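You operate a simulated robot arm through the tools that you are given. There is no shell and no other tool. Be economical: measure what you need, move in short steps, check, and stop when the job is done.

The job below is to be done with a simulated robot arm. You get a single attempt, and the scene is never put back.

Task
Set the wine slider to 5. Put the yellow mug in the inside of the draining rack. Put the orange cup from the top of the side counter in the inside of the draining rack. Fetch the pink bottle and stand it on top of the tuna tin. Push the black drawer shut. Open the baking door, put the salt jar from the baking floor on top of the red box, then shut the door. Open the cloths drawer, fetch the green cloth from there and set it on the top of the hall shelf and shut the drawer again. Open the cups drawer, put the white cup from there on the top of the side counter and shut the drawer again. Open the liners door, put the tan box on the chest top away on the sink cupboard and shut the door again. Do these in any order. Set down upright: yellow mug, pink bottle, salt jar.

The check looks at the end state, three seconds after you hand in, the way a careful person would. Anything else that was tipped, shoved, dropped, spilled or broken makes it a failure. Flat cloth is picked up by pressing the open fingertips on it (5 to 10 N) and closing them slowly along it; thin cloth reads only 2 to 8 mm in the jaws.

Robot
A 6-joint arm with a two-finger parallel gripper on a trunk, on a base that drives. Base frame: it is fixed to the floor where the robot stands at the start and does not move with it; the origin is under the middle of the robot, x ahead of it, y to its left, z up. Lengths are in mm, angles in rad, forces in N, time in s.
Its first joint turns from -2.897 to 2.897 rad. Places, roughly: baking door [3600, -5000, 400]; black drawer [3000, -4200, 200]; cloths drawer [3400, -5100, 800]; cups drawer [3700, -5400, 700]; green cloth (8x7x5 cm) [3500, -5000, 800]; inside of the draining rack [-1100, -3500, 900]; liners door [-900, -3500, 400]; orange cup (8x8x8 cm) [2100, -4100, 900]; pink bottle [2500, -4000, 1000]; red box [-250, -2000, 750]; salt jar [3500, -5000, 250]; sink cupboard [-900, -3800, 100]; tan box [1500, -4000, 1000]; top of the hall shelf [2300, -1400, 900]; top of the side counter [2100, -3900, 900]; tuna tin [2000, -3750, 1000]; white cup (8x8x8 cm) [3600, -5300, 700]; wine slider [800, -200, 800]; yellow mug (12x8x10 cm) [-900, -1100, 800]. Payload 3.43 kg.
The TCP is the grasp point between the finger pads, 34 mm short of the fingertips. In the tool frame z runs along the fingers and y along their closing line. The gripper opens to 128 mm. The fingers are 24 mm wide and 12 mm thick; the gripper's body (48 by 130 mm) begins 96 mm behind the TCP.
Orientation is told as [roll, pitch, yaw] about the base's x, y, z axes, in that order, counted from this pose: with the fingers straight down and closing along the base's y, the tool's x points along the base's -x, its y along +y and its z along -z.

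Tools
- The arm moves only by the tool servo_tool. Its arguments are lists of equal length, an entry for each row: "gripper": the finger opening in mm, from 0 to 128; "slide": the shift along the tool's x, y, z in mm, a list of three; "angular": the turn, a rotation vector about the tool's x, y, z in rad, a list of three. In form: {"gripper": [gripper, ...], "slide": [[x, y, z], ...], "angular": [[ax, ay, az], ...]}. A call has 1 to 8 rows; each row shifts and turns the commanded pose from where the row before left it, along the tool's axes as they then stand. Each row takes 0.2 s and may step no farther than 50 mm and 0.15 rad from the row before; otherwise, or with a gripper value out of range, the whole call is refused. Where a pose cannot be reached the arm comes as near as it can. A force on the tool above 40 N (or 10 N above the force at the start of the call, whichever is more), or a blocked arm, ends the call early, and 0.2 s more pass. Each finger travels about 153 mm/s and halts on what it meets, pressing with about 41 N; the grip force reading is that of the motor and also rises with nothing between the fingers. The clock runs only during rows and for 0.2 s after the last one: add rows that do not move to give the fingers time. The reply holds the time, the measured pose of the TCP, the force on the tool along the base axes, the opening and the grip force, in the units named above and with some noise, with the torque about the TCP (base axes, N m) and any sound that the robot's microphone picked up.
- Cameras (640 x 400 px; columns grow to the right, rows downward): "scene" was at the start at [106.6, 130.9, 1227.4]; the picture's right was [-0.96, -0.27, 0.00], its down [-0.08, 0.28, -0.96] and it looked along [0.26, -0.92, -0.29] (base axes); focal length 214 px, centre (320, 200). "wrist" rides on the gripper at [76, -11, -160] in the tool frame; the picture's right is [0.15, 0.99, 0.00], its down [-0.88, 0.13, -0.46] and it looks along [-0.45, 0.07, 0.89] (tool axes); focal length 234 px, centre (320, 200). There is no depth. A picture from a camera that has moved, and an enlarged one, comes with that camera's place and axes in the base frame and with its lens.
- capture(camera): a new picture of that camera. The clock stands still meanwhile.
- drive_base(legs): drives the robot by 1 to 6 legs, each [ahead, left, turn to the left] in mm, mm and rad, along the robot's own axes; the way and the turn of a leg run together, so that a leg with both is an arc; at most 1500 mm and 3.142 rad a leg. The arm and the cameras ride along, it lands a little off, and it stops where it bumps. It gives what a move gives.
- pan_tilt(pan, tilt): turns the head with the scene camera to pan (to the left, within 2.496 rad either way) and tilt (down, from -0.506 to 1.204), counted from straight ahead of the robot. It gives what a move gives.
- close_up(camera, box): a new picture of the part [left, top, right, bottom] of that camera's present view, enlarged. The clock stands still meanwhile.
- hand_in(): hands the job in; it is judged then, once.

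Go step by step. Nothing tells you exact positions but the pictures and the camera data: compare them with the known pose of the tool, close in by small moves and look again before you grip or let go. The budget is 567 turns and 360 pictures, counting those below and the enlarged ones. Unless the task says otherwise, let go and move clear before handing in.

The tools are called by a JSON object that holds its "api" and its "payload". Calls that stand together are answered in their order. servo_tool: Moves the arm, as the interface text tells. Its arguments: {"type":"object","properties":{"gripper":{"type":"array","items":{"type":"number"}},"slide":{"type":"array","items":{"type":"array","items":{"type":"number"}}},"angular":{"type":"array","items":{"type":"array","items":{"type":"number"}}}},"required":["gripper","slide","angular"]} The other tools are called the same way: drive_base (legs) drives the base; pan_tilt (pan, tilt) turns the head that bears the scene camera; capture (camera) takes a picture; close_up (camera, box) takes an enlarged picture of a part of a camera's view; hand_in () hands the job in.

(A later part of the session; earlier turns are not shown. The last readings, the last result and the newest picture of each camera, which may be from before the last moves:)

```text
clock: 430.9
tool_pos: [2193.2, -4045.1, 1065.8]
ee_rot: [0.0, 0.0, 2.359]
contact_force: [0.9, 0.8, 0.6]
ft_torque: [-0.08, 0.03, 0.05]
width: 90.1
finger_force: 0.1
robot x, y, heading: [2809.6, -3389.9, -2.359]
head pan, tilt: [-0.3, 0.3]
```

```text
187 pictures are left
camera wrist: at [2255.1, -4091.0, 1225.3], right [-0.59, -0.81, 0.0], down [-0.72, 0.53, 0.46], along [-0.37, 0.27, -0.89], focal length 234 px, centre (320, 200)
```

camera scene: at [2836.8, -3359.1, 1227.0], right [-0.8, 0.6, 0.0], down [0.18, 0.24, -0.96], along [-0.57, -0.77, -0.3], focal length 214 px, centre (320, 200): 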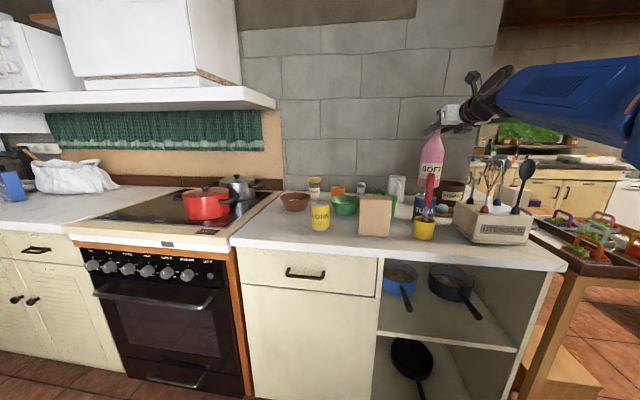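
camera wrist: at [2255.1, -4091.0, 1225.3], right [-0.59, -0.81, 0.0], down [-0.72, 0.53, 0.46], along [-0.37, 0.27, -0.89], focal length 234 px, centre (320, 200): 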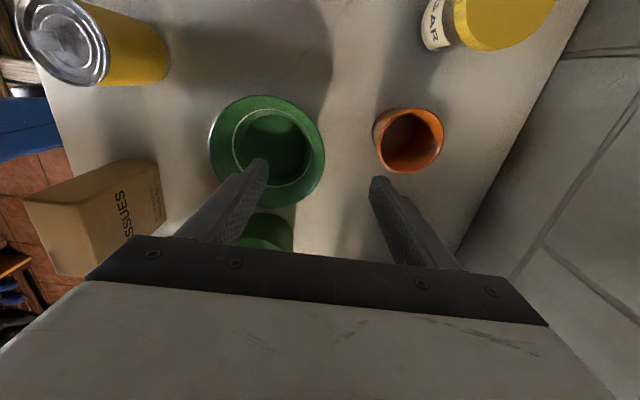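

{"api": "servo_tool", "payload": {"gripper": [104, 104, 104, 104], "slide": [[10, 34, 10], [10, 34, 15], [11, 33, 15], [0, 0, 12]], "angular": [[0, 0, 0], [0, 0, 0], [0, 0, 0], [0, 0, 0]]}}

{"api": "capture", "payload": {"camera": "wrist"}}

```text
clock: 431.9
tool_pos: [2145.4, -4137.9, 1014.2]
ee_rot: [-0.003, 0.0, 2.36]
contact_force: [-0.1, 1.0, -0.2]
ft_torque: [-0.02, -0.01, 0.02]
width: 104.3
finger_force: 0.1
robot x, y, heading: [2813.8, -3390.2, -2.36]
head pan, tilt: [-0.3, 0.3]
```

```text
186 pictures are left
camera wrist: at [2205.9, -4182.8, 1172.9], right [-0.59, -0.81, 0.0], down [-0.72, 0.53, 0.46], along [-0.37, 0.27, -0.89], focal length 234 px, centre (320, 200)
```

wrist: 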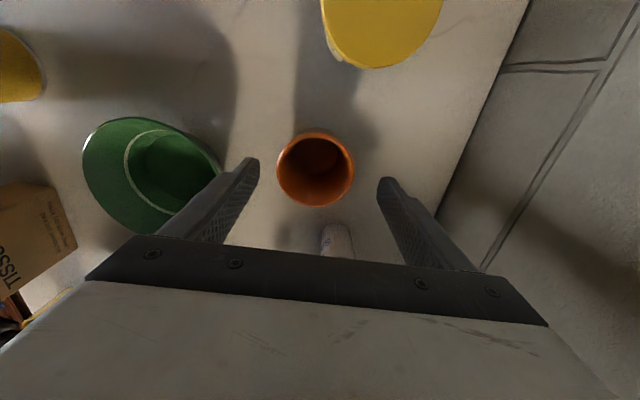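

{"api": "servo_tool", "payload": {"gripper": [104, 104, 104, 104], "slide": [[-5, -3, 30], [0, 0, 30], [0, 0, 28], [0, 0, 0]], "angular": [[0, 0, 0], [0, 0, 0], [0, 0, 0], [0, 0, 0]]}}

{"api": "capture", "payload": {"camera": "wrist"}}

```text
clock: 432.8
tool_pos: [2142.7, -4130.0, 935.6]
ee_rot: [0.009, 0.001, 2.361]
contact_force: [-2.7, -3.4, 20.0]
ft_torque: [0.78, -0.65, -0.03]
width: 101.3
finger_force: 0.0
robot x, y, heading: [2812.4, -3390.2, -2.357]
head pan, tilt: [-0.3, 0.3]
stopped in row 4: the force on the tool passed its limit (the readings are from after the stop); the commanded pose is now the measured one
```

```text
185 pictures are left
camera wrist: at [2205.5, -4175.1, 1094.5], right [-0.59, -0.81, 0.01], down [-0.71, 0.53, 0.45], along [-0.37, 0.26, -0.89], focal length 234 px, centre (320, 200)
```

wrist: 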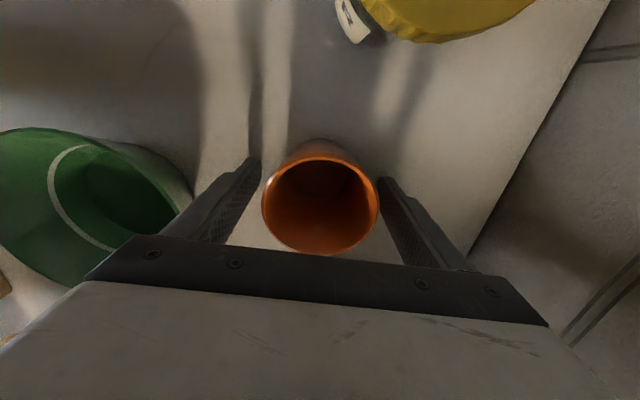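

{"api": "servo_tool", "payload": {"gripper": [104, 95, 85, 75, 65, 55, 50, 50], "slide": [[0, 0, -8], [0, 0, 0], [0, 0, 0], [0, 0, 0], [0, 0, 0], [0, 0, 0], [0, 0, 0], [0, 0, 0]], "angular": [[0, 0, 0], [0, 0, 0], [0, 0, 0], [0, 0, 0], [0, 0, 0], [0, 0, 0], [0, 0, 0], [0, 0, 0]]}}

{"api": "servo_tool", "payload": {"gripper": [45, 45, 45, 45, 45, 45], "slide": [[0, 0, -5], [0, 0, -8], [0, 0, -8], [0, 0, -8], [0, 0, -8], [0, 0, -8]], "angular": [[0, 0, 0], [0, 0, 0], [0, 0, 0], [0, 0, 0], [0, 0, 0], [0, 0, 0]]}}

{"api": "capture", "payload": {"camera": "wrist"}}

```text
clock: 434.6
tool_pos: [2142.7, -4132.3, 942.0]
ee_rot: [0.006, 0.002, 2.358]
contact_force: [1.3, 0.0, -0.1]
ft_torque: [-0.01, 0.01, 0.03]
width: 70.1
finger_force: 41.0
robot x, y, heading: [2812.3, -3390.1, -2.36]
head pan, tilt: [-0.3, 0.3]
```

```text
clock: 436.0
tool_pos: [2144.0, -4131.4, 984.4]
ee_rot: [0.007, 0.002, 2.36]
contact_force: [-0.6, -0.1, -1.9]
ft_torque: [0.01, 0.02, -0.02]
width: 70.3
finger_force: 41.1
robot x, y, heading: [2810.9, -3390.6, -2.361]
head pan, tilt: [-0.3, 0.3]
```

```text
184 pictures are left
camera wrist: at [2205.1, -4175.5, 1145.5], right [-0.59, -0.81, 0.01], down [-0.72, 0.53, 0.45], along [-0.37, 0.26, -0.89], focal length 234 px, centre (320, 200)
```

wrist: 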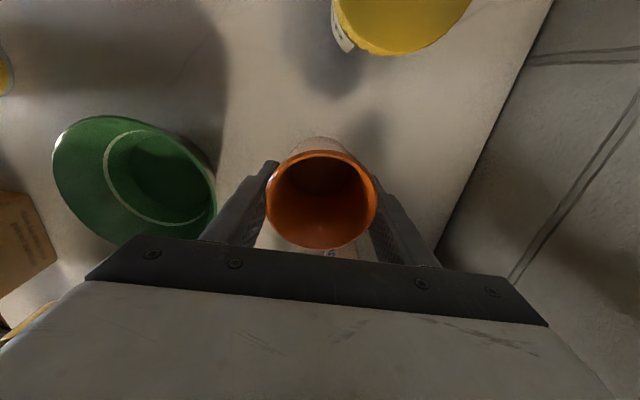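

{"api": "servo_tool", "payload": {"gripper": [45, 45, 45, 45, 45, 45, 45], "slide": [[0, 0, -12], [0, 0, -12], [0, 0, -12], [0, 0, -12], [0, 0, -12], [0, 0, -10], [0, 0, 0]], "angular": [[0, 0, 0], [0, 0, 0], [0, 0, 0], [0, 0, 0], [0, 0, 0], [0, 0, 0], [0, 0, 0]]}}

{"api": "drive_base", "payload": {"legs": [[-250, 0, 0]]}}

{"api": "servo_tool", "payload": {"gripper": [45, 45, 45, 45, 45, 45, 45, 45], "slide": [[0, -15, -8], [0, -15, -8], [0, -15, -8], [0, -15, -6], [0, -20, 0], [0, -20, 0], [0, -20, 0], [0, -20, 0]], "angular": [[0, 0, 0], [0, 0, 0], [0, 0, 0], [0, 0, 0], [0, 0, 0], [0, 0, 0], [0, 0, 0], [0, 0, 0]]}}

{"api": "pan_tilt", "payload": {"pan": -1.5, "tilt": 0.5}}

{"api": "capture", "payload": {"camera": "scene"}}

```text
clock: 437.6
tool_pos: [2141.6, -4129.8, 1056.0]
ee_rot: [0.008, 0.001, 2.359]
contact_force: [-0.2, 0.1, -1.2]
ft_torque: [0.02, 0.05, 0.01]
width: 70.2
finger_force: 41.5
robot x, y, heading: [2810.6, -3389.8, -2.359]
head pan, tilt: [-0.3, 0.3]
```

```text
clock: 439.4
tool_pos: [2319.8, -3952.0, 1055.5]
ee_rot: [0.007, 0.002, 2.359]
contact_force: [0.1, -0.2, -1.3]
ft_torque: [0.01, 0.02, -0.03]
width: 70.0
finger_force: 40.9
robot x, y, heading: [2990.5, -3214.3, -2.366]
head pan, tilt: [-0.3, 0.3]
```

```text
clock: 441.2
tool_pos: [2418.2, -3853.1, 1083.9]
ee_rot: [0.006, 0.002, 2.36]
contact_force: [0.3, -0.4, -1.5]
ft_torque: [0.05, -0.01, -0.02]
width: 69.9
finger_force: 41.7
robot x, y, heading: [2993.9, -3212.8, -2.359]
head pan, tilt: [-0.3, 0.3]
```

```text
clock: 442.6
tool_pos: [2419.5, -3852.7, 1083.7]
ee_rot: [0.005, 0.001, 2.357]
contact_force: [0.7, -0.6, -1.5]
ft_torque: [0.01, 0.0, 0.01]
width: 70.5
finger_force: 41.3
robot x, y, heading: [2987.8, -3211.5, -2.363]
head pan, tilt: [-1.499, 0.499]
```

```text
183 pictures are left
camera scene: at [3021.1, -3365.4, 1208.6], right [0.66, 0.75, 0.0], down [0.36, -0.32, -0.88], along [-0.66, 0.58, -0.48], focal length 214 px, centre (320, 200)
```

scene: 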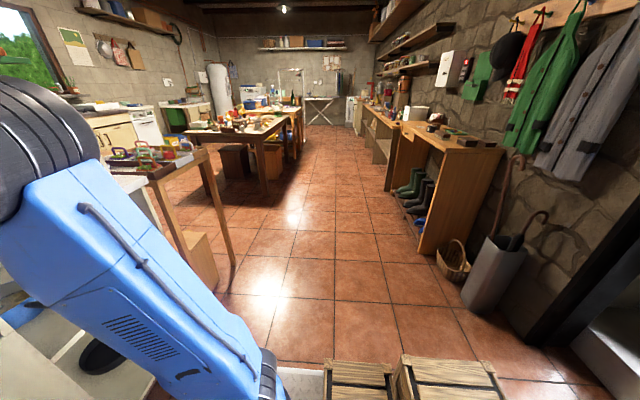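

{"api": "drive_base", "payload": {"legs": [[-100, 0, 0], [0, 0, -1.571], [1000, 0, 0], [586, 0, 0], [0, 0, 1.571], [400, 0, 0]]}}

{"api": "drive_base", "payload": {"legs": [[1000, 0, 0], [790, 0, 0]]}}

{"api": "pan_tilt", "payload": {"pan": -0.6, "tilt": 0.5}}

{"api": "capture", "payload": {"camera": "scene"}}

```text
clock: 461.3
tool_pos: [1096.0, -2907.8, 1083.5]
ee_rot: [0.008, 0.001, 2.35]
contact_force: [-0.4, 0.2, -2.0]
ft_torque: [-0.01, 0.02, 0.01]
width: 70.4
finger_force: 41.4
robot x, y, heading: [1675.3, -2270.2, -2.366]
head pan, tilt: [-1.499, 0.499]
```

```text
clock: 470.3
tool_pos: [-211.0, -4148.3, 1084.3]
ee_rot: [0.006, 0.001, 2.34]
contact_force: [1.5, 0.0, -1.8]
ft_torque: [0.04, 0.01, -0.02]
width: 70.2
finger_force: 41.4
robot x, y, heading: [370.7, -3518.2, -2.38]
head pan, tilt: [-1.499, 0.499]
```

```text
clock: 471.5
tool_pos: [-210.8, -4148.7, 1083.5]
ee_rot: [0.006, 0.002, 2.341]
contact_force: [-0.9, -0.5, -0.5]
ft_torque: [0.05, 0.02, 0.03]
width: 70.2
finger_force: 41.6
robot x, y, heading: [372.1, -3518.6, -2.379]
head pan, tilt: [-0.6, 0.499]
```

```text
182 pictures are left
camera scene: at [377.1, -3747.2, 1208.6], right [-0.16, 0.99, 0.0], down [0.47, 0.08, -0.88], along [-0.87, -0.14, -0.48], focal length 214 px, centre (320, 200)
```

scene: 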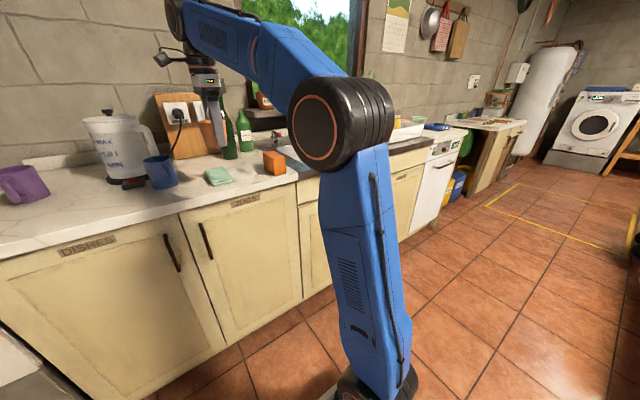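

{"api": "drive_base", "payload": {"legs": [[0, 0, 0.023], [0, -980, 0]]}}

{"api": "pan_tilt", "payload": {"pan": 0.25, "tilt": 0.5}}

{"api": "capture", "payload": {"camera": "scene"}}

{"api": "capture", "payload": {"camera": "wrist"}}

```text
clock: 476.9
tool_pos: [-877.2, -3481.4, 1084.1]
ee_rot: [0.008, 0.001, 2.369]
contact_force: [0.2, -0.3, -0.4]
ft_torque: [0.01, 0.03, -0.01]
width: 69.9
finger_force: 41.5
robot x, y, heading: [-313.9, -2835.5, -2.351]
head pan, tilt: [-0.6, 0.499]
```

```text
clock: 478.1
tool_pos: [-879.3, -3482.3, 1084.5]
ee_rot: [0.009, 0.001, 2.369]
contact_force: [0.3, -0.2, -0.9]
ft_torque: [0.03, -0.01, -0.01]
width: 70.2
finger_force: 41.4
robot x, y, heading: [-314.1, -2831.8, -2.356]
head pan, tilt: [0.25, 0.499]
```

```text
181 pictures are left
camera scene: at [-258.9, -3125.0, 1208.6], right [-0.86, 0.51, 0.0], down [0.24, 0.41, -0.88], along [-0.45, -0.76, -0.48], focal length 214 px, centre (320, 200)
```

scene: 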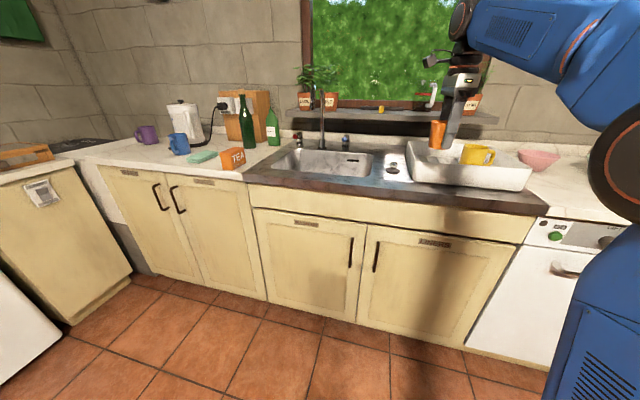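

```text
180 pictures are left
camera wrist: at [-815.9, -3525.1, 1244.0], right [-0.59, -0.81, 0.01], down [-0.72, 0.52, 0.45], along [-0.37, 0.26, -0.89], focal length 234 px, centre (320, 200)
```

wrist: 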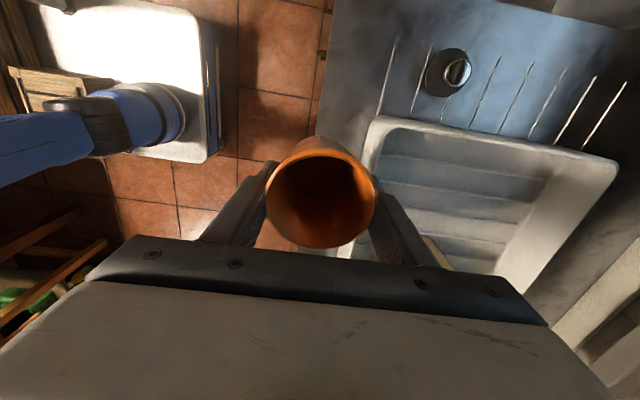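

{"api": "drive_base", "payload": {"legs": [[150, 0, 0]]}}

{"api": "servo_tool", "payload": {"gripper": [45, 45, 45, 45, 45, 45, 45, 45], "slide": [[-15, 10, 0], [-15, 10, 0], [-15, 12, 0], [0, 0, 15], [0, 0, 15], [0, 0, 15], [0, 0, 15], [0, 0, 0]], "angular": [[0, 0, 0], [0, 0, 0], [0, 0, 0], [0, 0, 0], [0, 0, 0], [0, 0, 0], [0, 0, 0], [0, 0, 0]]}}

{"api": "capture", "payload": {"camera": "wrist"}}

{"api": "close_up", "payload": {"camera": "scene", "box": [360, 60, 560, 220]}}

```text
clock: 479.5
tool_pos: [-983.8, -3589.7, 1083.9]
ee_rot: [0.007, 0.001, 2.37]
contact_force: [0.2, 0.5, -0.8]
ft_torque: [0.04, -0.02, -0.04]
width: 70.3
finger_force: 40.9
robot x, y, heading: [-419.0, -2941.1, -2.351]
head pan, tilt: [0.25, 0.499]
```

```text
clock: 481.3
tool_pos: [-1039.9, -3581.8, 1023.5]
ee_rot: [0.007, 0.002, 2.37]
contact_force: [-0.6, -0.8, -1.5]
ft_torque: [-0.01, 0.0, -0.02]
width: 70.3
finger_force: 40.8
robot x, y, heading: [-417.8, -2945.2, -2.351]
head pan, tilt: [0.25, 0.499]
```

```text
179 pictures are left
camera wrist: at [-975.9, -3625.1, 1184.3], right [-0.58, -0.81, 0.01], down [-0.72, 0.52, 0.45], along [-0.37, 0.26, -0.89], focal length 234 px, centre (320, 200)
```

wrist: 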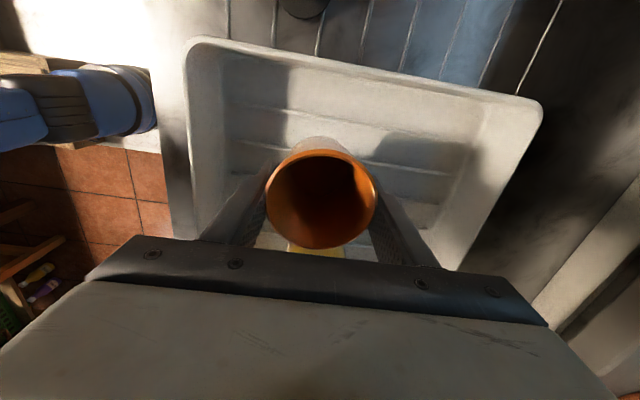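

```text
2.50 times, centred on (460, 140) of scene
camera zoom: at [-364.6, -3232.0, 1208.6], right [-0.86, 0.51, 0.0], down [0.24, 0.41, -0.88], along [-0.44, -0.76, -0.48], focal length 536 px, centre (-30, 350)
```

zoom: 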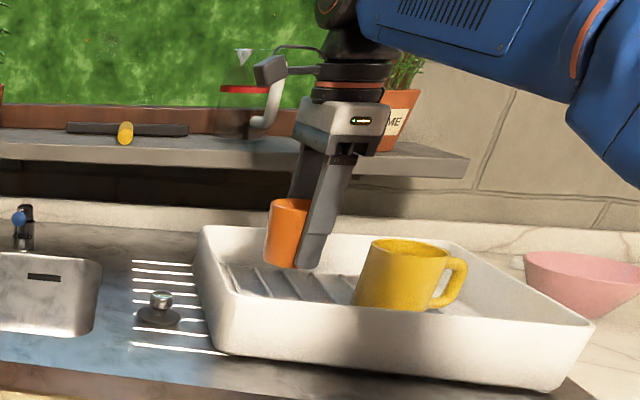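

{"api": "servo_tool", "payload": {"gripper": [45, 45, 45, 45, 45, 45, 45], "slide": [[0, 0, 12], [0, 0, 12], [0, 0, 12], [0, 0, 12], [0, 0, 10], [0, 0, 5], [0, 0, 0]], "angular": [[0, 0, 0], [0, 0, 0], [0, 0, 0], [0, 0, 0], [0, 0, 0], [0, 0, 0], [0, 0, 0]]}}

{"api": "servo_tool", "payload": {"gripper": [45, 45, 45, 45], "slide": [[0, 0, 4], [0, 0, 4], [0, 0, 3], [0, 0, 0]], "angular": [[0, 0, 0], [0, 0, 0], [0, 0, 0], [0, 0, 0]]}}

{"api": "close_up", "payload": {"camera": "scene", "box": [360, 60, 560, 220]}}

```text
clock: 482.9
tool_pos: [-1037.2, -3581.9, 961.4]
ee_rot: [0.007, 0.001, 2.37]
contact_force: [0.3, 0.2, -1.3]
ft_torque: [0.0, 0.0, 0.0]
width: 70.3
finger_force: 40.9
robot x, y, heading: [-418.9, -2943.5, -2.348]
head pan, tilt: [0.25, 0.499]
```

```text
clock: 483.9
tool_pos: [-1037.3, -3581.1, 952.4]
ee_rot: [0.007, 0.001, 2.37]
contact_force: [6.2, 3.4, 22.6]
ft_torque: [-0.33, 0.11, 0.09]
width: 70.1
finger_force: 41.1
robot x, y, heading: [-417.8, -2942.4, -2.353]
head pan, tilt: [0.25, 0.499]
```

```text
2.50 times, centred on (460, 140) of scene
camera zoom: at [-363.7, -3231.3, 1208.8], right [-0.86, 0.51, 0.0], down [0.24, 0.41, -0.88], along [-0.44, -0.76, -0.48], focal length 536 px, centre (-30, 350)
```

zoom: 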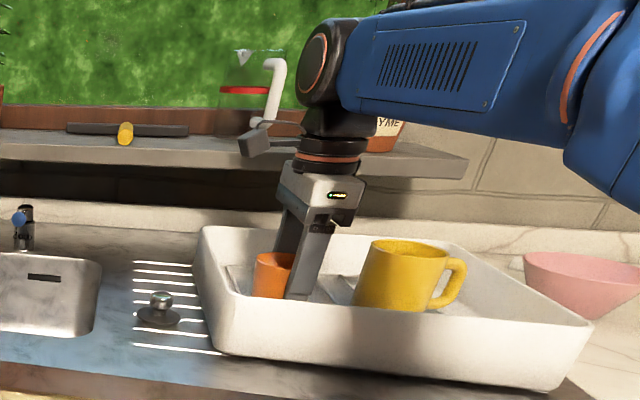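

Cup stands in the tray. Release and lift.

{"api": "servo_tool", "payload": {"gripper": [60, 75, 85, 90, 90], "slide": [[0, 0, -2], [0, 0, 0], [0, 0, 0], [0, 0, 0], [0, 0, 0]], "angular": [[0, 0, 0], [0, 0, 0], [0, 0, 0], [0, 0, 0], [0, 0, 0]]}}

{"api": "servo_tool", "payload": {"gripper": [90, 90, 90, 90, 90, 90, 90], "slide": [[0, 0, -20], [0, 0, -30], [0, 0, -30], [0, 0, -30], [0, 0, -30], [0, -30, -20], [0, -40, 0]], "angular": [[0, 0, 0], [0, 0, 0], [0, 0, 0], [0, 0, 0], [0, 0, 0], [0, 0, 0], [0, 0, 0]]}}

{"api": "close_up", "payload": {"camera": "scene", "box": [360, 60, 560, 220]}}

```text
clock: 485.1
tool_pos: [-1040.0, -3581.8, 952.4]
ee_rot: [0.008, 0.001, 2.372]
contact_force: [0.4, 0.4, 0.3]
ft_torque: [-0.02, 0.02, 0.01]
width: 90.0
finger_force: 0.0
robot x, y, heading: [-421.4, -2944.6, -2.35]
head pan, tilt: [0.25, 0.499]
```

```text
clock: 486.7
tool_pos: [-988.8, -3531.9, 1109.8]
ee_rot: [0.005, 0.002, 2.371]
contact_force: [0.0, -0.4, -0.1]
ft_torque: [0.06, -0.09, -0.01]
width: 90.0
finger_force: 0.0
robot x, y, heading: [-420.3, -2939.9, -2.346]
head pan, tilt: [0.25, 0.499]
```

```text
2.50 times, centred on (460, 140) of scene
camera zoom: at [-364.9, -3232.4, 1208.6], right [-0.86, 0.51, 0.0], down [0.24, 0.41, -0.88], along [-0.44, -0.76, -0.48], focal length 536 px, centre (-30, 350)
```

zoom: 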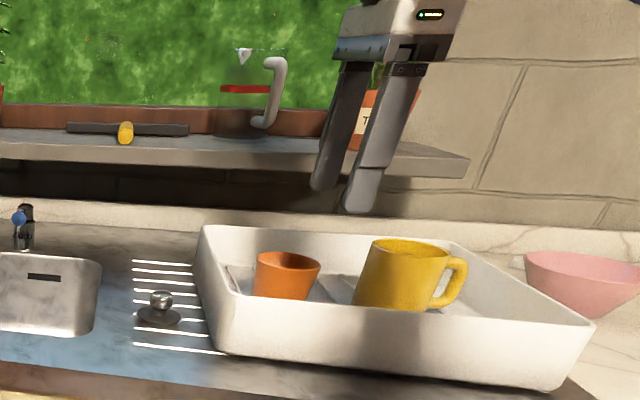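

{"api": "drive_base", "payload": {"legs": [[80, 0, -0.008], [0, 1015, 0], [-1000, 0, 0], [-1050, 0, 0], [0, 0, 1.571]]}}

{"api": "pan_tilt", "payload": {"pan": 0.0, "tilt": 0.3}}

{"api": "capture", "payload": {"camera": "scene"}}

```text
clock: 490.3
tool_pos: [-707.4, -3922.5, 1110.3]
ee_rot: [0.006, -0.013, 2.358]
contact_force: [-6.3, 8.4, -1.2]
ft_torque: [-0.5, -0.49, -0.61]
width: 89.0
finger_force: 0.1
robot x, y, heading: [-140.4, -3333.2, -2.343]
head pan, tilt: [0.25, 0.499]
stopped in leg 2: the force on the tool passed its limit (the readings are from after the stop); the commanded pose is now the measured one
```

```text
clock: 491.0
tool_pos: [-706.8, -3923.5, 1109.8]
ee_rot: [0.007, -0.011, 2.36]
contact_force: [-12.3, 14.5, -1.0]
ft_torque: [-0.87, -0.78, -1.08]
width: 88.8
finger_force: 0.0
robot x, y, heading: [-136.8, -3336.4, -2.339]
head pan, tilt: [0.0, 0.3]
```

```text
175 pictures are left
camera scene: at [-100.1, -3610.9, 1227.1], right [-0.72, 0.7, 0.0], down [0.21, 0.21, -0.96], along [-0.66, -0.69, -0.3], focal length 214 px, centre (320, 200)
```

scene: 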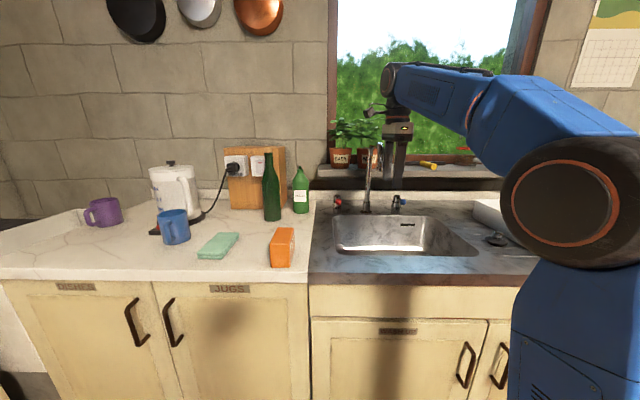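

{"api": "drive_base", "payload": {"legs": [[0, -40, 0], [-220, 0, 0]]}}

{"api": "close_up", "payload": {"camera": "scene", "box": [300, 80, 480, 220]}}

```text
clock: 493.2
tool_pos: [-582.9, -3735.6, 1110.9]
ee_rot: [0.007, -0.01, 2.359]
contact_force: [-0.3, 0.4, 0.7]
ft_torque: [0.0, 0.01, 0.0]
width: 90.2
finger_force: 0.0
robot x, y, heading: [-11.9, -3146.4, -2.342]
head pan, tilt: [0.0, 0.3]
```

```text
2.86 times, centred on (390, 150) of scene
camera zoom: at [25.4, -3424.2, 1227.0], right [-0.72, 0.7, 0.0], down [0.21, 0.21, -0.96], along [-0.67, -0.69, -0.3], focal length 613 px, centre (120, 343)
```

zoom: 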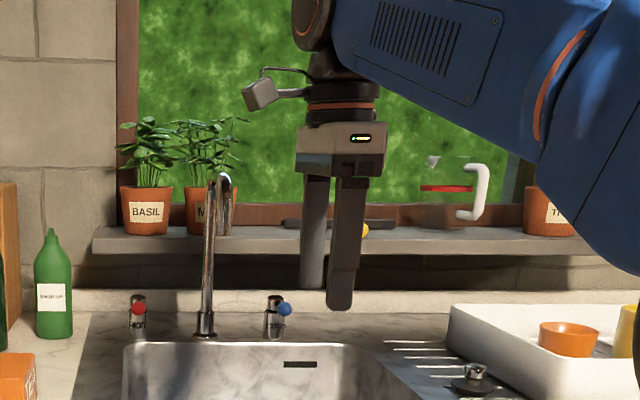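

{"api": "drive_base", "payload": {"legs": [[0, 0, -0.013], [0, 590, 0], [-1000, 0, 0], [-970, 0, 0], [0, 0, 1.571]]}}

{"api": "pan_tilt", "payload": {"pan": 0.0, "tilt": 0.3}}

{"api": "capture", "payload": {"camera": "scene"}}

```text
clock: 510.1
tool_pos: [2372.2, -2738.3, 1111.2]
ee_rot: [0.009, -0.01, -2.37]
contact_force: [0.1, -0.5, -0.3]
ft_torque: [0.03, -0.01, -0.04]
width: 90.2
finger_force: 0.1
robot x, y, heading: [1792.9, -2160.6, -0.785]
head pan, tilt: [0.0, 0.3]
```

```text
clock: 510.7
tool_pos: [2372.7, -2739.2, 1110.6]
ee_rot: [0.007, -0.01, -2.37]
contact_force: [-0.4, 0.6, 0.0]
ft_torque: [-0.03, 0.01, -0.01]
width: 90.1
finger_force: 0.0
robot x, y, heading: [1795.7, -2158.9, -0.787]
head pan, tilt: [0.0, 0.3]
```

```text
173 pictures are left
camera scene: at [2073.6, -2127.5, 1227.0], right [-0.71, -0.71, 0.0], down [-0.21, 0.21, -0.96], along [0.67, -0.68, -0.3], focal length 214 px, centre (320, 200)
```

scene: 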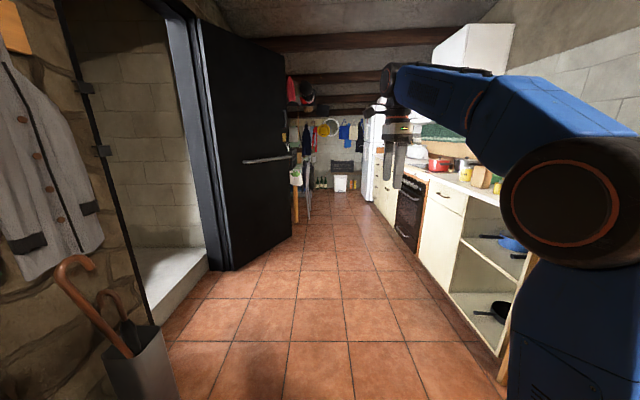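

{"api": "drive_base", "payload": {"legs": [[1500, 0, 0], [1500, 0, 0]]}}

{"api": "pan_tilt", "payload": {"pan": -0.8, "tilt": 0.5}}

{"api": "capture", "payload": {"camera": "scene"}}

```text
clock: 525.1
tool_pos: [4477.9, -4851.2, 1111.2]
ee_rot: [0.007, -0.011, -2.387]
contact_force: [-0.5, 0.3, -0.5]
ft_torque: [0.01, -0.01, -0.01]
width: 90.1
finger_force: 0.1
robot x, y, heading: [3906.2, -4265.8, -0.806]
head pan, tilt: [0.0, 0.3]
```

```text
clock: 526.2
tool_pos: [4478.1, -4849.9, 1110.7]
ee_rot: [0.007, -0.012, -2.384]
contact_force: [0.1, 0.9, -0.1]
ft_torque: [-0.02, 0.0, 0.04]
width: 89.8
finger_force: 0.0
robot x, y, heading: [3907.8, -4261.8, -0.807]
head pan, tilt: [-0.799, 0.499]
```

```text
172 pictures are left
camera scene: at [4121.0, -4257.5, 1208.7], right [-1.0, 0.03, 0.0], down [0.02, 0.48, -0.88], along [-0.03, -0.88, -0.48], focal length 214 px, centre (320, 200)
```

scene: 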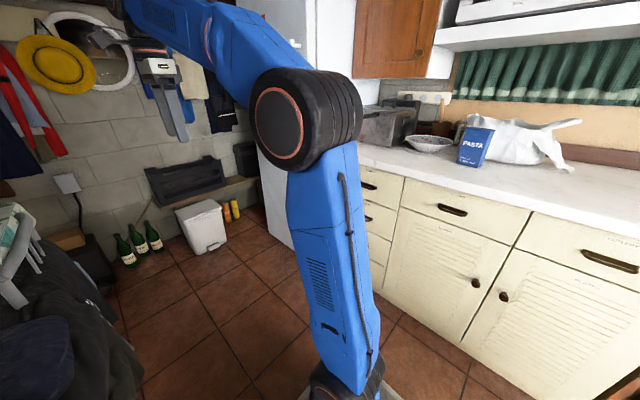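

{"api": "pan_tilt", "payload": {"pan": -1.35, "tilt": 0.5}}

{"api": "capture", "payload": {"camera": "scene"}}

{"api": "close_up", "payload": {"camera": "scene", "box": [40, 120, 360, 320]}}

```text
clock: 527.2
tool_pos: [4478.0, -4851.0, 1109.9]
ee_rot: [0.008, -0.011, -2.385]
contact_force: [0.0, 0.4, -0.2]
ft_torque: [0.0, 0.0, -0.02]
width: 89.9
finger_force: 0.0
robot x, y, heading: [3908.5, -4259.5, -0.805]
head pan, tilt: [-1.349, 0.499]
```

```text
171 pictures are left
camera scene: at [4073.9, -4242.6, 1208.6], right [-0.84, 0.55, 0.0], down [0.26, 0.4, -0.88], along [-0.48, -0.73, -0.48], focal length 214 px, centre (320, 200)
```

scene: 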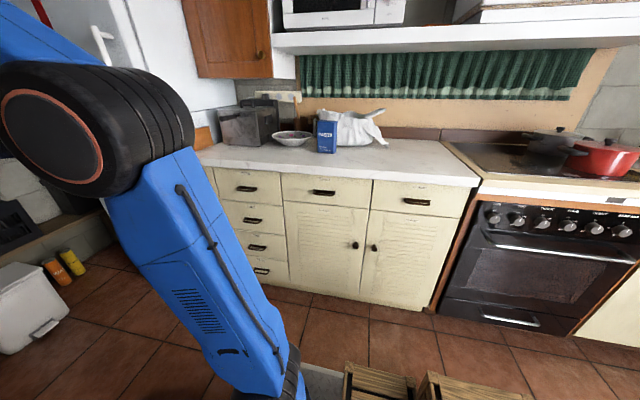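

```text
2.00 times, centred on (200, 220) of scene
camera zoom: at [4073.9, -4242.6, 1208.6], right [-0.84, 0.55, 0.0], down [0.26, 0.4, -0.88], along [-0.48, -0.73, -0.48], focal length 429 px, centre (560, 160)
```

zoom: 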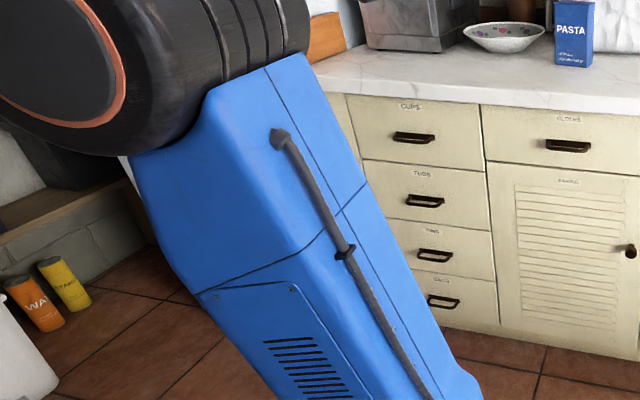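

{"api": "pan_tilt", "payload": {"pan": 0.9, "tilt": 0.6}}

{"api": "capture", "payload": {"camera": "scene"}}

```text
clock: 529.3
tool_pos: [4478.7, -4850.3, 1110.2]
ee_rot: [0.007, -0.011, -2.387]
contact_force: [-0.2, -1.2, -0.7]
ft_torque: [0.0, 0.0, -0.01]
width: 90.0
finger_force: 0.0
robot x, y, heading: [3905.8, -4260.7, -0.803]
head pan, tilt: [0.901, 0.6]
```

```text
169 pictures are left
camera scene: at [4211.9, -4158.1, 1199.6], right [0.1, -1.0, 0.0], down [-0.56, -0.05, -0.83], along [0.82, 0.08, -0.56], focal length 214 px, centre (320, 200)
```

scene: 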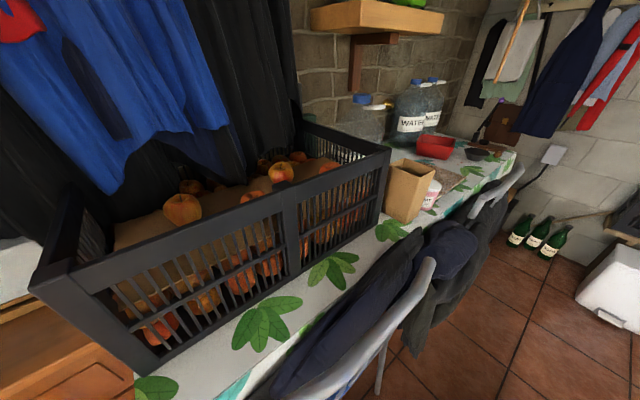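

{"api": "drive_base", "payload": {"legs": [[-375, -79, 0.018]]}}

{"api": "servo_tool", "payload": {"gripper": [60, 60, 60, 60, 60, 60, 60, 60], "slide": [[-48, 0, 0], [-48, 0, 0], [-48, 0, 0], [-48, 0, 0], [-48, 0, 0], [-48, 0, 0], [-48, 0, 0], [-48, 0, 0]], "angular": [[0, 0, 0.083], [0, 0, 0.083], [0, 0, 0.083], [0, 0, 0.083], [0, 0, 0.083], [0, 0, 0.083], [0, 0, 0.083], [0, 0, 0.06]]}}

{"api": "servo_tool", "payload": {"gripper": [60, 60, 60, 60, 60, 60, 60], "slide": [[0, 25, 30], [0, 25, 30], [0, 25, 30], [0, 25, 30], [0, 25, 30], [0, 25, 10], [0, 25, 0]], "angular": [[0, 0, 0], [0, 0, 0], [0, 0, 0], [0, 0, 0], [0, 0, 0], [0, 0, 0], [0, 0, 0]]}}

{"api": "pan_tilt", "payload": {"pan": -0.5, "tilt": 0.5}}

{"api": "capture", "payload": {"camera": "scene"}}

```text
clock: 531.7
tool_pos: [4167.4, -4630.0, 1110.8]
ee_rot: [0.007, -0.011, -2.375]
contact_force: [-0.5, -0.1, -0.7]
ft_torque: [0.01, 0.0, -0.01]
width: 89.8
finger_force: 0.0
robot x, y, heading: [3586.4, -4048.9, -0.79]
head pan, tilt: [0.901, 0.6]
```

```text
clock: 533.5
tool_pos: [3834.1, -4802.9, 1113.2]
ee_rot: [0.012, -0.005, -3.016]
contact_force: [0.3, 0.1, 0.5]
ft_torque: [-0.02, 0.03, 0.01]
width: 60.0
finger_force: 0.0
robot x, y, heading: [3587.7, -4048.3, -0.794]
head pan, tilt: [0.901, 0.6]
```

```text
clock: 535.1
tool_pos: [3854.1, -4976.7, 955.9]
ee_rot: [0.013, -0.004, -3.015]
contact_force: [-0.4, 0.6, -0.4]
ft_torque: [-0.09, -0.01, -0.03]
width: 60.1
finger_force: 0.1
robot x, y, heading: [3588.1, -4047.4, -0.79]
head pan, tilt: [0.901, 0.6]
```

```text
clock: 536.6
tool_pos: [3853.3, -4978.2, 956.7]
ee_rot: [0.011, -0.005, -3.013]
contact_force: [0.8, -0.4, -0.5]
ft_torque: [0.02, -0.02, 0.01]
width: 59.9
finger_force: 0.2
robot x, y, heading: [3589.9, -4049.7, -0.789]
head pan, tilt: [-0.499, 0.499]
```

```text
168 pictures are left
camera scene: at [3829.0, -4037.5, 1208.6], right [-0.96, -0.28, 0.0], down [-0.13, 0.46, -0.88], along [0.24, -0.84, -0.48], focal length 214 px, centre (320, 200)
```

scene: 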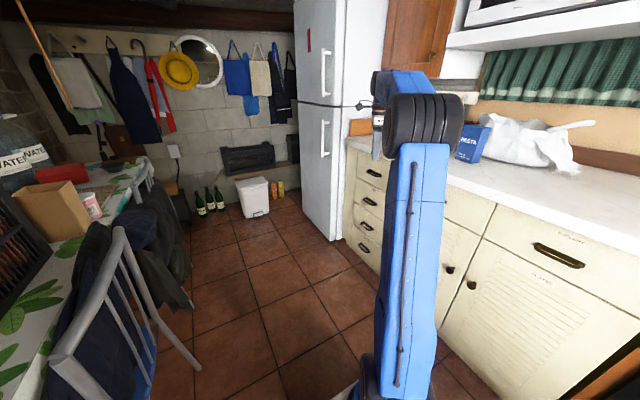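

{"api": "servo_tool", "payload": {"gripper": [60, 60, 60, 60, 60, 60, 60, 60], "slide": [[0, 0, 0], [0, 0, 0], [0, 0, 0], [0, 0, 0], [0, 0, 0], [0, 0, 0], [0, 0, 0], [0, 0, 0]], "angular": [[-0.15, 0, 0], [-0.15, 0, 0], [-0.15, 0, 0], [-0.15, 0, 0], [-0.15, 0, 0], [-0.15, 0, 0], [-0.15, 0, 0], [-0.15, 0, 0]]}}

{"api": "capture", "payload": {"camera": "wrist"}}

```text
clock: 538.5
tool_pos: [3852.0, -4977.3, 956.2]
ee_rot: [1.181, 0.001, -3.019]
contact_force: [-0.3, -0.4, 0.1]
ft_torque: [0.04, 0.03, 0.0]
width: 60.0
finger_force: 0.0
robot x, y, heading: [3591.6, -4048.3, -0.788]
head pan, tilt: [-0.499, 0.499]
```

```text
167 pictures are left
camera wrist: at [3908.8, -4817.8, 1007.4], right [0.19, -0.36, 0.91], down [-0.92, 0.26, 0.29], along [-0.34, -0.9, -0.28], focal length 234 px, centre (320, 200)
```

wrist: 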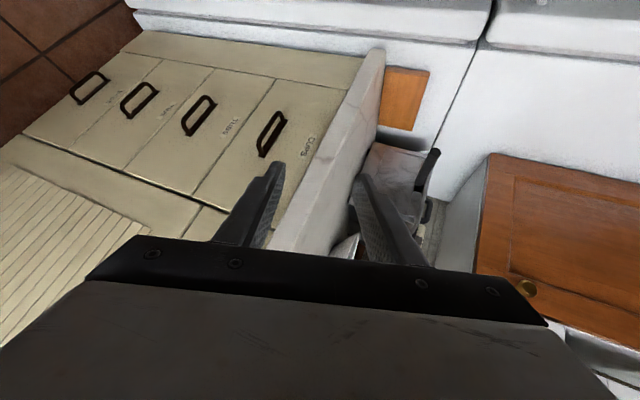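

{"api": "servo_tool", "payload": {"gripper": [60, 60, 60, 60, 60], "slide": [[-5, -20, 30], [-5, -20, 30], [-5, -18, 32], [-5, -15, 32], [-5, -14, 32]], "angular": [[0, 0, 0], [0, 0, 0], [0, 0, 0], [0, 0, 0], [0, 0, 0]]}}

{"api": "capture", "payload": {"camera": "wrist"}}

```text
clock: 539.6
tool_pos: [3837.3, -5089.5, 918.4]
ee_rot: [1.19, 0.0, -2.987]
contact_force: [0.5, 0.9, 0.5]
ft_torque: [0.05, -0.04, 0.02]
width: 60.0
finger_force: 0.1
out of reach, approached as far as the arm can: row 1, 2, 3, 4, 5
robot x, y, heading: [3587.2, -4047.3, -0.789]
head pan, tilt: [-0.499, 0.499]
```

```text
166 pictures are left
camera wrist: at [3889.5, -4927.7, 966.4], right [0.2, -0.34, 0.92], down [-0.93, 0.24, 0.29], along [-0.32, -0.91, -0.27], focal length 234 px, centre (320, 200)
```

wrist: 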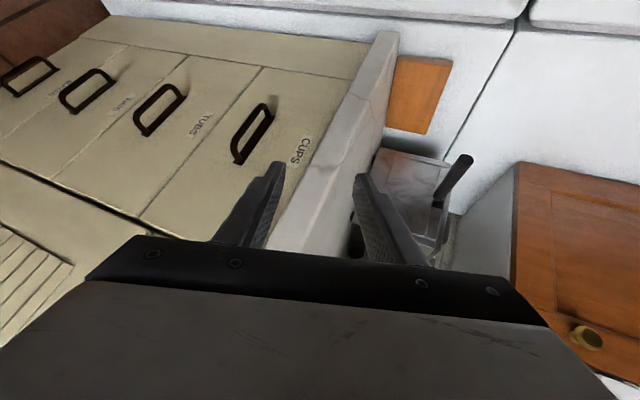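

{"api": "servo_tool", "payload": {"gripper": [60, 60, 60, 60, 60, 60], "slide": [[0, 0, -10], [0, 0, -10], [0, -25, 15], [0, -25, 15], [0, -25, 15], [0, -25, 15]], "angular": [[0.15, 0, 0], [0.15, 0, 0], [0, 0, 0], [0, 0, 0], [0, 0, 0], [0, 0, 0]]}}

{"api": "capture", "payload": {"camera": "wrist"}}

{"api": "capture", "payload": {"camera": "scene"}}

```text
clock: 541.0
tool_pos: [3828.5, -5072.9, 795.9]
ee_rot: [0.911, -0.006, -3.016]
contact_force: [-0.4, 0.0, -0.3]
ft_torque: [0.04, 0.01, 0.0]
width: 60.0
finger_force: 0.1
robot x, y, heading: [3589.9, -4050.0, -0.787]
head pan, tilt: [-0.499, 0.499]
```

```text
165 pictures are left
camera wrist: at [3886.6, -4931.1, 885.6], right [0.23, -0.58, 0.78], down [-0.91, 0.17, 0.39], along [-0.36, -0.8, -0.49], focal length 234 px, centre (320, 200)
```

wrist: 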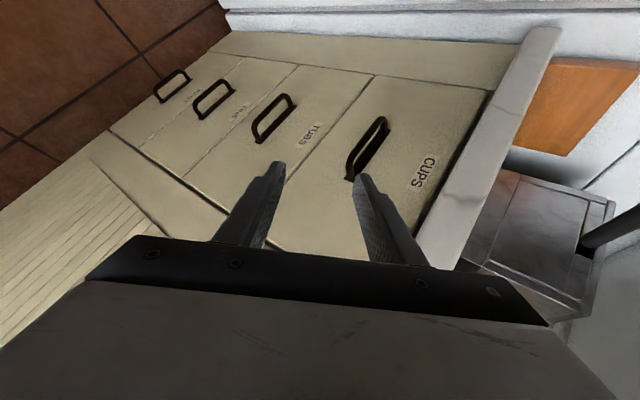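

```text
164 pictures are left
camera scene: at [3829.0, -4037.4, 1208.7], right [-0.96, -0.28, 0.0], down [-0.13, 0.46, -0.88], along [0.24, -0.84, -0.48], focal length 214 px, centre (320, 200)
```

scene: 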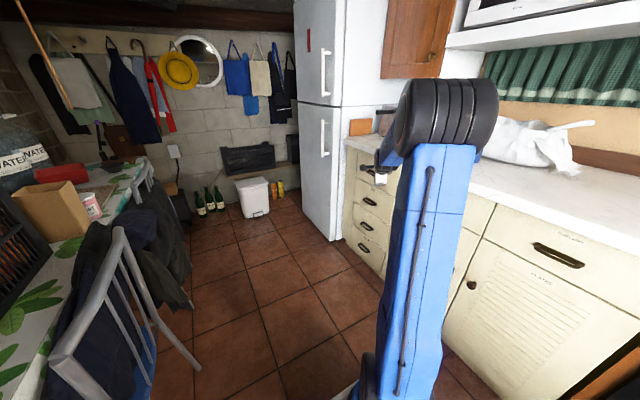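

{"api": "servo_tool", "payload": {"gripper": [50, 50, 50, 50], "slide": [[1, 20, 22], [1, 20, 22], [1, 20, 22], [0, 0, 25]], "angular": [[0, 0, 0], [0, 0, 0], [0, 0, 0], [0, 0, 0]]}}

{"api": "capture", "payload": {"camera": "wrist"}}

```text
clock: 542.0
tool_pos: [3844.5, -5180.4, 790.2]
ee_rot: [0.91, -0.006, -3.014]
contact_force: [1.9, 1.7, -2.2]
ft_torque: [0.07, -0.07, 0.0]
width: 51.7
finger_force: 1.8
robot x, y, heading: [3589.8, -4048.8, -0.791]
head pan, tilt: [-0.499, 0.499]
```

```text
163 pictures are left
camera wrist: at [3903.2, -5038.6, 878.0], right [0.23, -0.58, 0.78], down [-0.91, 0.17, 0.39], along [-0.36, -0.8, -0.49], focal length 234 px, centre (320, 200)
```

wrist: 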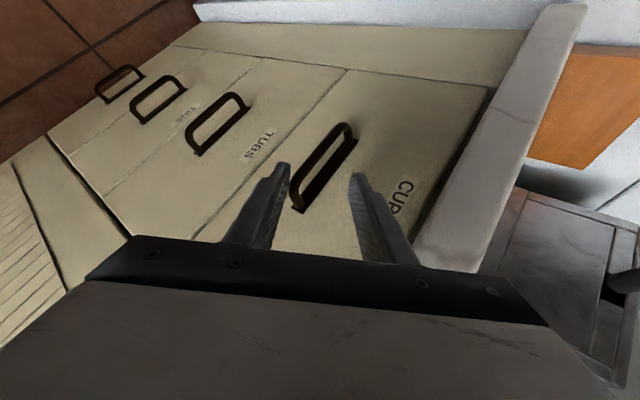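

{"api": "servo_tool", "payload": {"gripper": [56, 56, 56], "slide": [[0, 3, 10], [0, 0, 10], [0, 0, 0]], "angular": [[0, 0, 0], [0, 0, 0], [0, 0, 0]]}}

{"api": "capture", "payload": {"camera": "wrist"}}

```text
clock: 542.5
tool_pos: [3846.4, -5189.3, 784.1]
ee_rot: [0.906, -0.004, -3.012]
contact_force: [3.0, 1.0, 0.5]
ft_torque: [-0.05, 0.04, 0.19]
width: 56.0
finger_force: 0.1
robot x, y, heading: [3591.9, -4050.8, -0.795]
head pan, tilt: [-0.499, 0.499]
stopped in row 2: the force on the tool passed its limit (the readings are from after the stop); the commanded pose is now the measured one
```

```text
162 pictures are left
camera wrist: at [3906.2, -5047.9, 873.0], right [0.23, -0.58, 0.78], down [-0.91, 0.16, 0.39], along [-0.35, -0.79, -0.49], focal length 234 px, centre (320, 200)
```

wrist: 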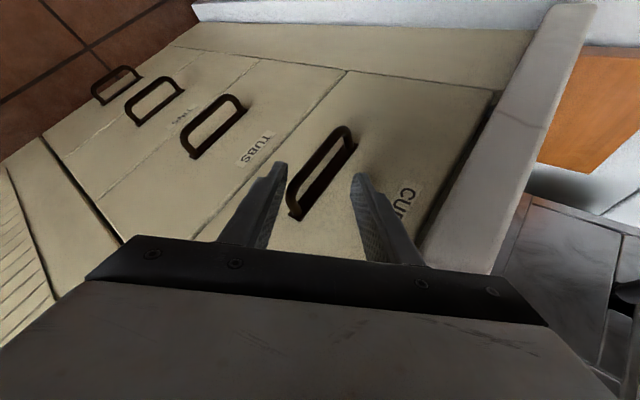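

{"api": "servo_tool", "payload": {"gripper": [40, 25, 10, 5, 5, 5], "slide": [[8, 0, -3], [0, 0, 0], [0, 0, 0], [0, 0, 0], [0, 0, 0], [0, 0, 0]], "angular": [[0, 0, 0], [0, 0, 0], [0, 0, 0], [0, 0, 0], [0, 0, 0], [0, 0, 0]]}}

{"api": "capture", "payload": {"camera": "wrist"}}

```text
clock: 543.2
tool_pos: [3854.5, -5182.0, 775.6]
ee_rot: [0.891, -0.005, -3.014]
contact_force: [0.7, 23.6, -23.5]
ft_torque: [0.94, 0.0, -0.62]
width: 29.2
finger_force: 17.3
robot x, y, heading: [3595.5, -4045.2, -0.795]
head pan, tilt: [-0.499, 0.499]
stopped in row 3: the force on the tool passed its limit (the readings are from after the stop); the commanded pose is now the measured one
```

```text
161 pictures are left
camera wrist: at [3912.4, -5042.7, 867.1], right [0.23, -0.6, 0.77], down [-0.91, 0.16, 0.39], along [-0.36, -0.78, -0.51], focal length 234 px, centre (320, 200)
```

wrist: 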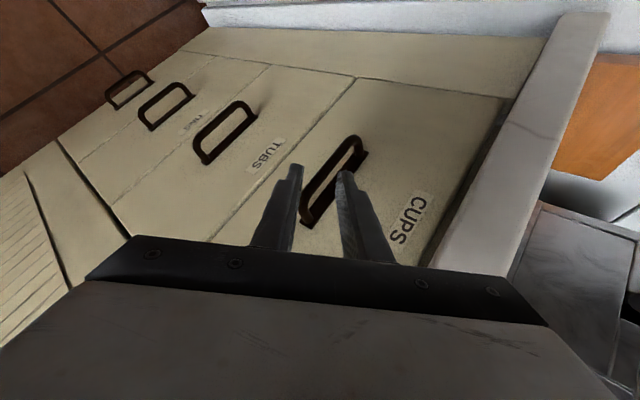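

{"api": "servo_tool", "payload": {"gripper": [30, 25, 15, 8, 5, 5], "slide": [[0, -7, 2], [0, 0, 0], [0, 0, 0], [0, 0, 0], [0, 0, 0], [0, 0, 0]], "angular": [[0, 0, 0], [0, 0, 0], [0, 0, 0], [0, 0, 0], [0, 0, 0], [0, 0, 0]]}}

{"api": "capture", "payload": {"camera": "wrist"}}

```text
clock: 544.6
tool_pos: [3852.0, -5181.4, 771.9]
ee_rot: [0.896, -0.004, -3.015]
contact_force: [-0.7, 25.6, -20.7]
ft_torque: [0.84, 0.04, -0.51]
width: 22.9
finger_force: 16.0
robot x, y, heading: [3588.3, -4045.8, -0.789]
head pan, tilt: [-0.499, 0.499]
```

```text
160 pictures are left
camera wrist: at [3911.6, -5040.0, 863.3], right [0.23, -0.59, 0.77], down [-0.91, 0.16, 0.39], along [-0.36, -0.79, -0.5], focal length 234 px, centre (320, 200)
```

wrist: 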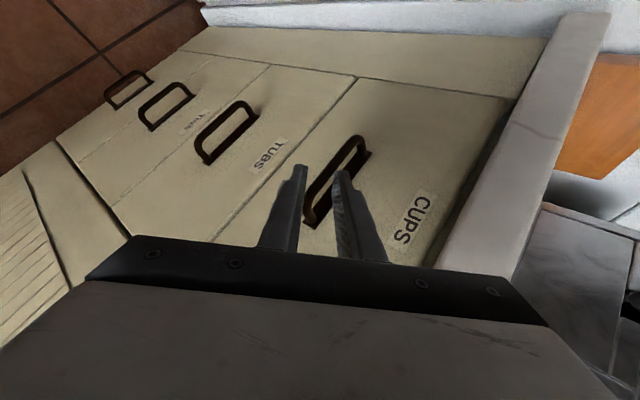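

{"api": "servo_tool", "payload": {"gripper": [23, 15, 8, 5, 5], "slide": [[0, -6, 0], [0, 0, 0], [0, 0, 0], [0, 0, 0], [0, 0, 0]], "angular": [[0, 0, 0], [0, 0, 0], [0, 0, 0], [0, 0, 0], [0, 0, 0]]}}

```text
clock: 545.8
tool_pos: [3852.3, -5178.1, 771.2]
ee_rot: [0.903, -0.004, -3.013]
contact_force: [5.1, -7.6, 16.2]
ft_torque: [-1.2, -0.69, -0.56]
width: 19.2
finger_force: 45.2
robot x, y, heading: [3589.5, -4047.3, -0.787]
head pan, tilt: [-0.499, 0.499]
```

{"api": "servo_tool", "payload": {"gripper": [5, 5, 5, 5, 5, 5], "slide": [[8, -3.8, -4.8], [15.8, -7.6, -9.6], [15.8, -7.6, -9.6], [15.8, -7.6, -9.6], [15.8, -7.6, -9.6], [15.8, -7.6, -9.6]], "angular": [[0, 0, 0], [0, 0, 0], [0, 0, 0], [0, 0, 0], [0, 0, 0], [0, 0, 0]]}}

{"api": "capture", "payload": {"camera": "wrist"}}

```text
clock: 547.2
tool_pos: [3930.3, -5099.1, 771.5]
ee_rot: [0.901, -0.005, -3.013]
contact_force: [1.0, -1.6, 36.5]
ft_torque: [-1.49, -0.58, 0.64]
width: 18.2
finger_force: 44.6
robot x, y, heading: [3588.9, -4047.6, -0.79]
head pan, tilt: [-0.499, 0.499]
```

```text
159 pictures are left
camera wrist: at [3989.1, -4958.5, 861.8], right [0.23, -0.59, 0.78], down [-0.91, 0.16, 0.39], along [-0.36, -0.79, -0.5], focal length 234 px, centre (320, 200)
```

wrist: 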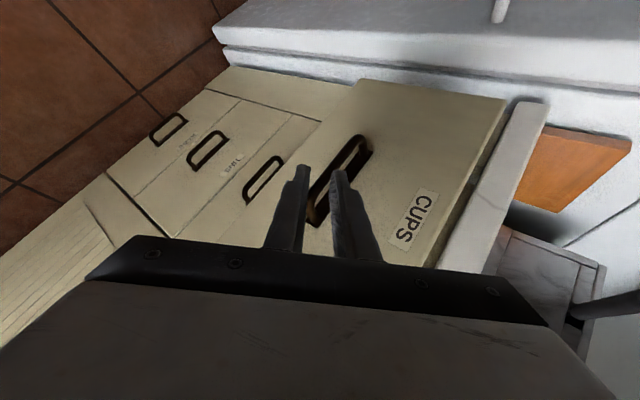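

{"api": "servo_tool", "payload": {"gripper": [5, 5, 5, 5, 5, 5, 5, 5], "slide": [[0, 6, 0], [15.8, -7.6, -9.6], [15.8, -7.6, -9.6], [15.8, -7.6, -9.6], [15.8, -7.6, -9.6], [15.8, -7.6, -9.6], [15.8, -7.6, -9.6], [15.8, -7.6, -9.6]], "angular": [[0, 0, 0], [0, 0, 0], [0, 0, 0], [0, 0, 0], [0, 0, 0], [0, 0, 0], [0, 0, 0], [0, 0, 0]]}}

{"api": "capture", "payload": {"camera": "scene"}}

```text
clock: 549.0
tool_pos: [4029.5, -5005.6, 772.5]
ee_rot: [0.898, -0.005, -3.016]
contact_force: [0.1, -0.2, -0.5]
ft_torque: [0.02, -0.02, -0.01]
width: 4.8
finger_force: 0.1
robot x, y, heading: [3589.1, -4048.6, -0.795]
head pan, tilt: [-0.499, 0.499]
```

```text
158 pictures are left
camera scene: at [3828.9, -4037.0, 1208.6], right [-0.96, -0.28, 0.0], down [-0.13, 0.46, -0.88], along [0.24, -0.84, -0.48], focal length 214 px, centre (320, 200)
```

scene: 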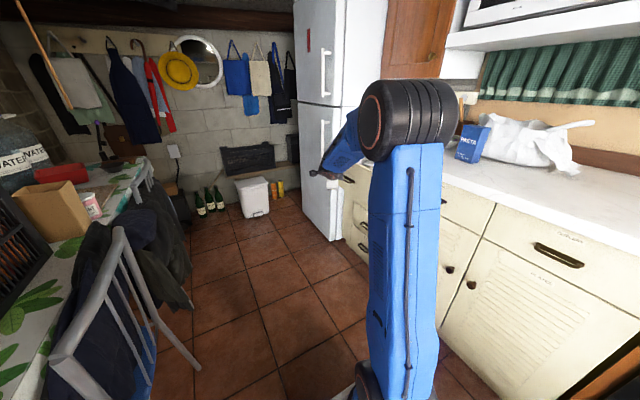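

{"api": "capture", "payload": {"camera": "wrist"}}

```text
157 pictures are left
camera wrist: at [4088.8, -4864.4, 863.2], right [0.23, -0.59, 0.77], down [-0.91, 0.16, 0.39], along [-0.36, -0.79, -0.5], focal length 234 px, centre (320, 200)
```

wrist: 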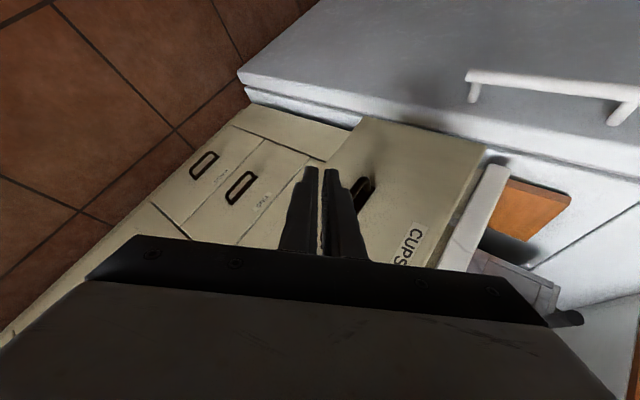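

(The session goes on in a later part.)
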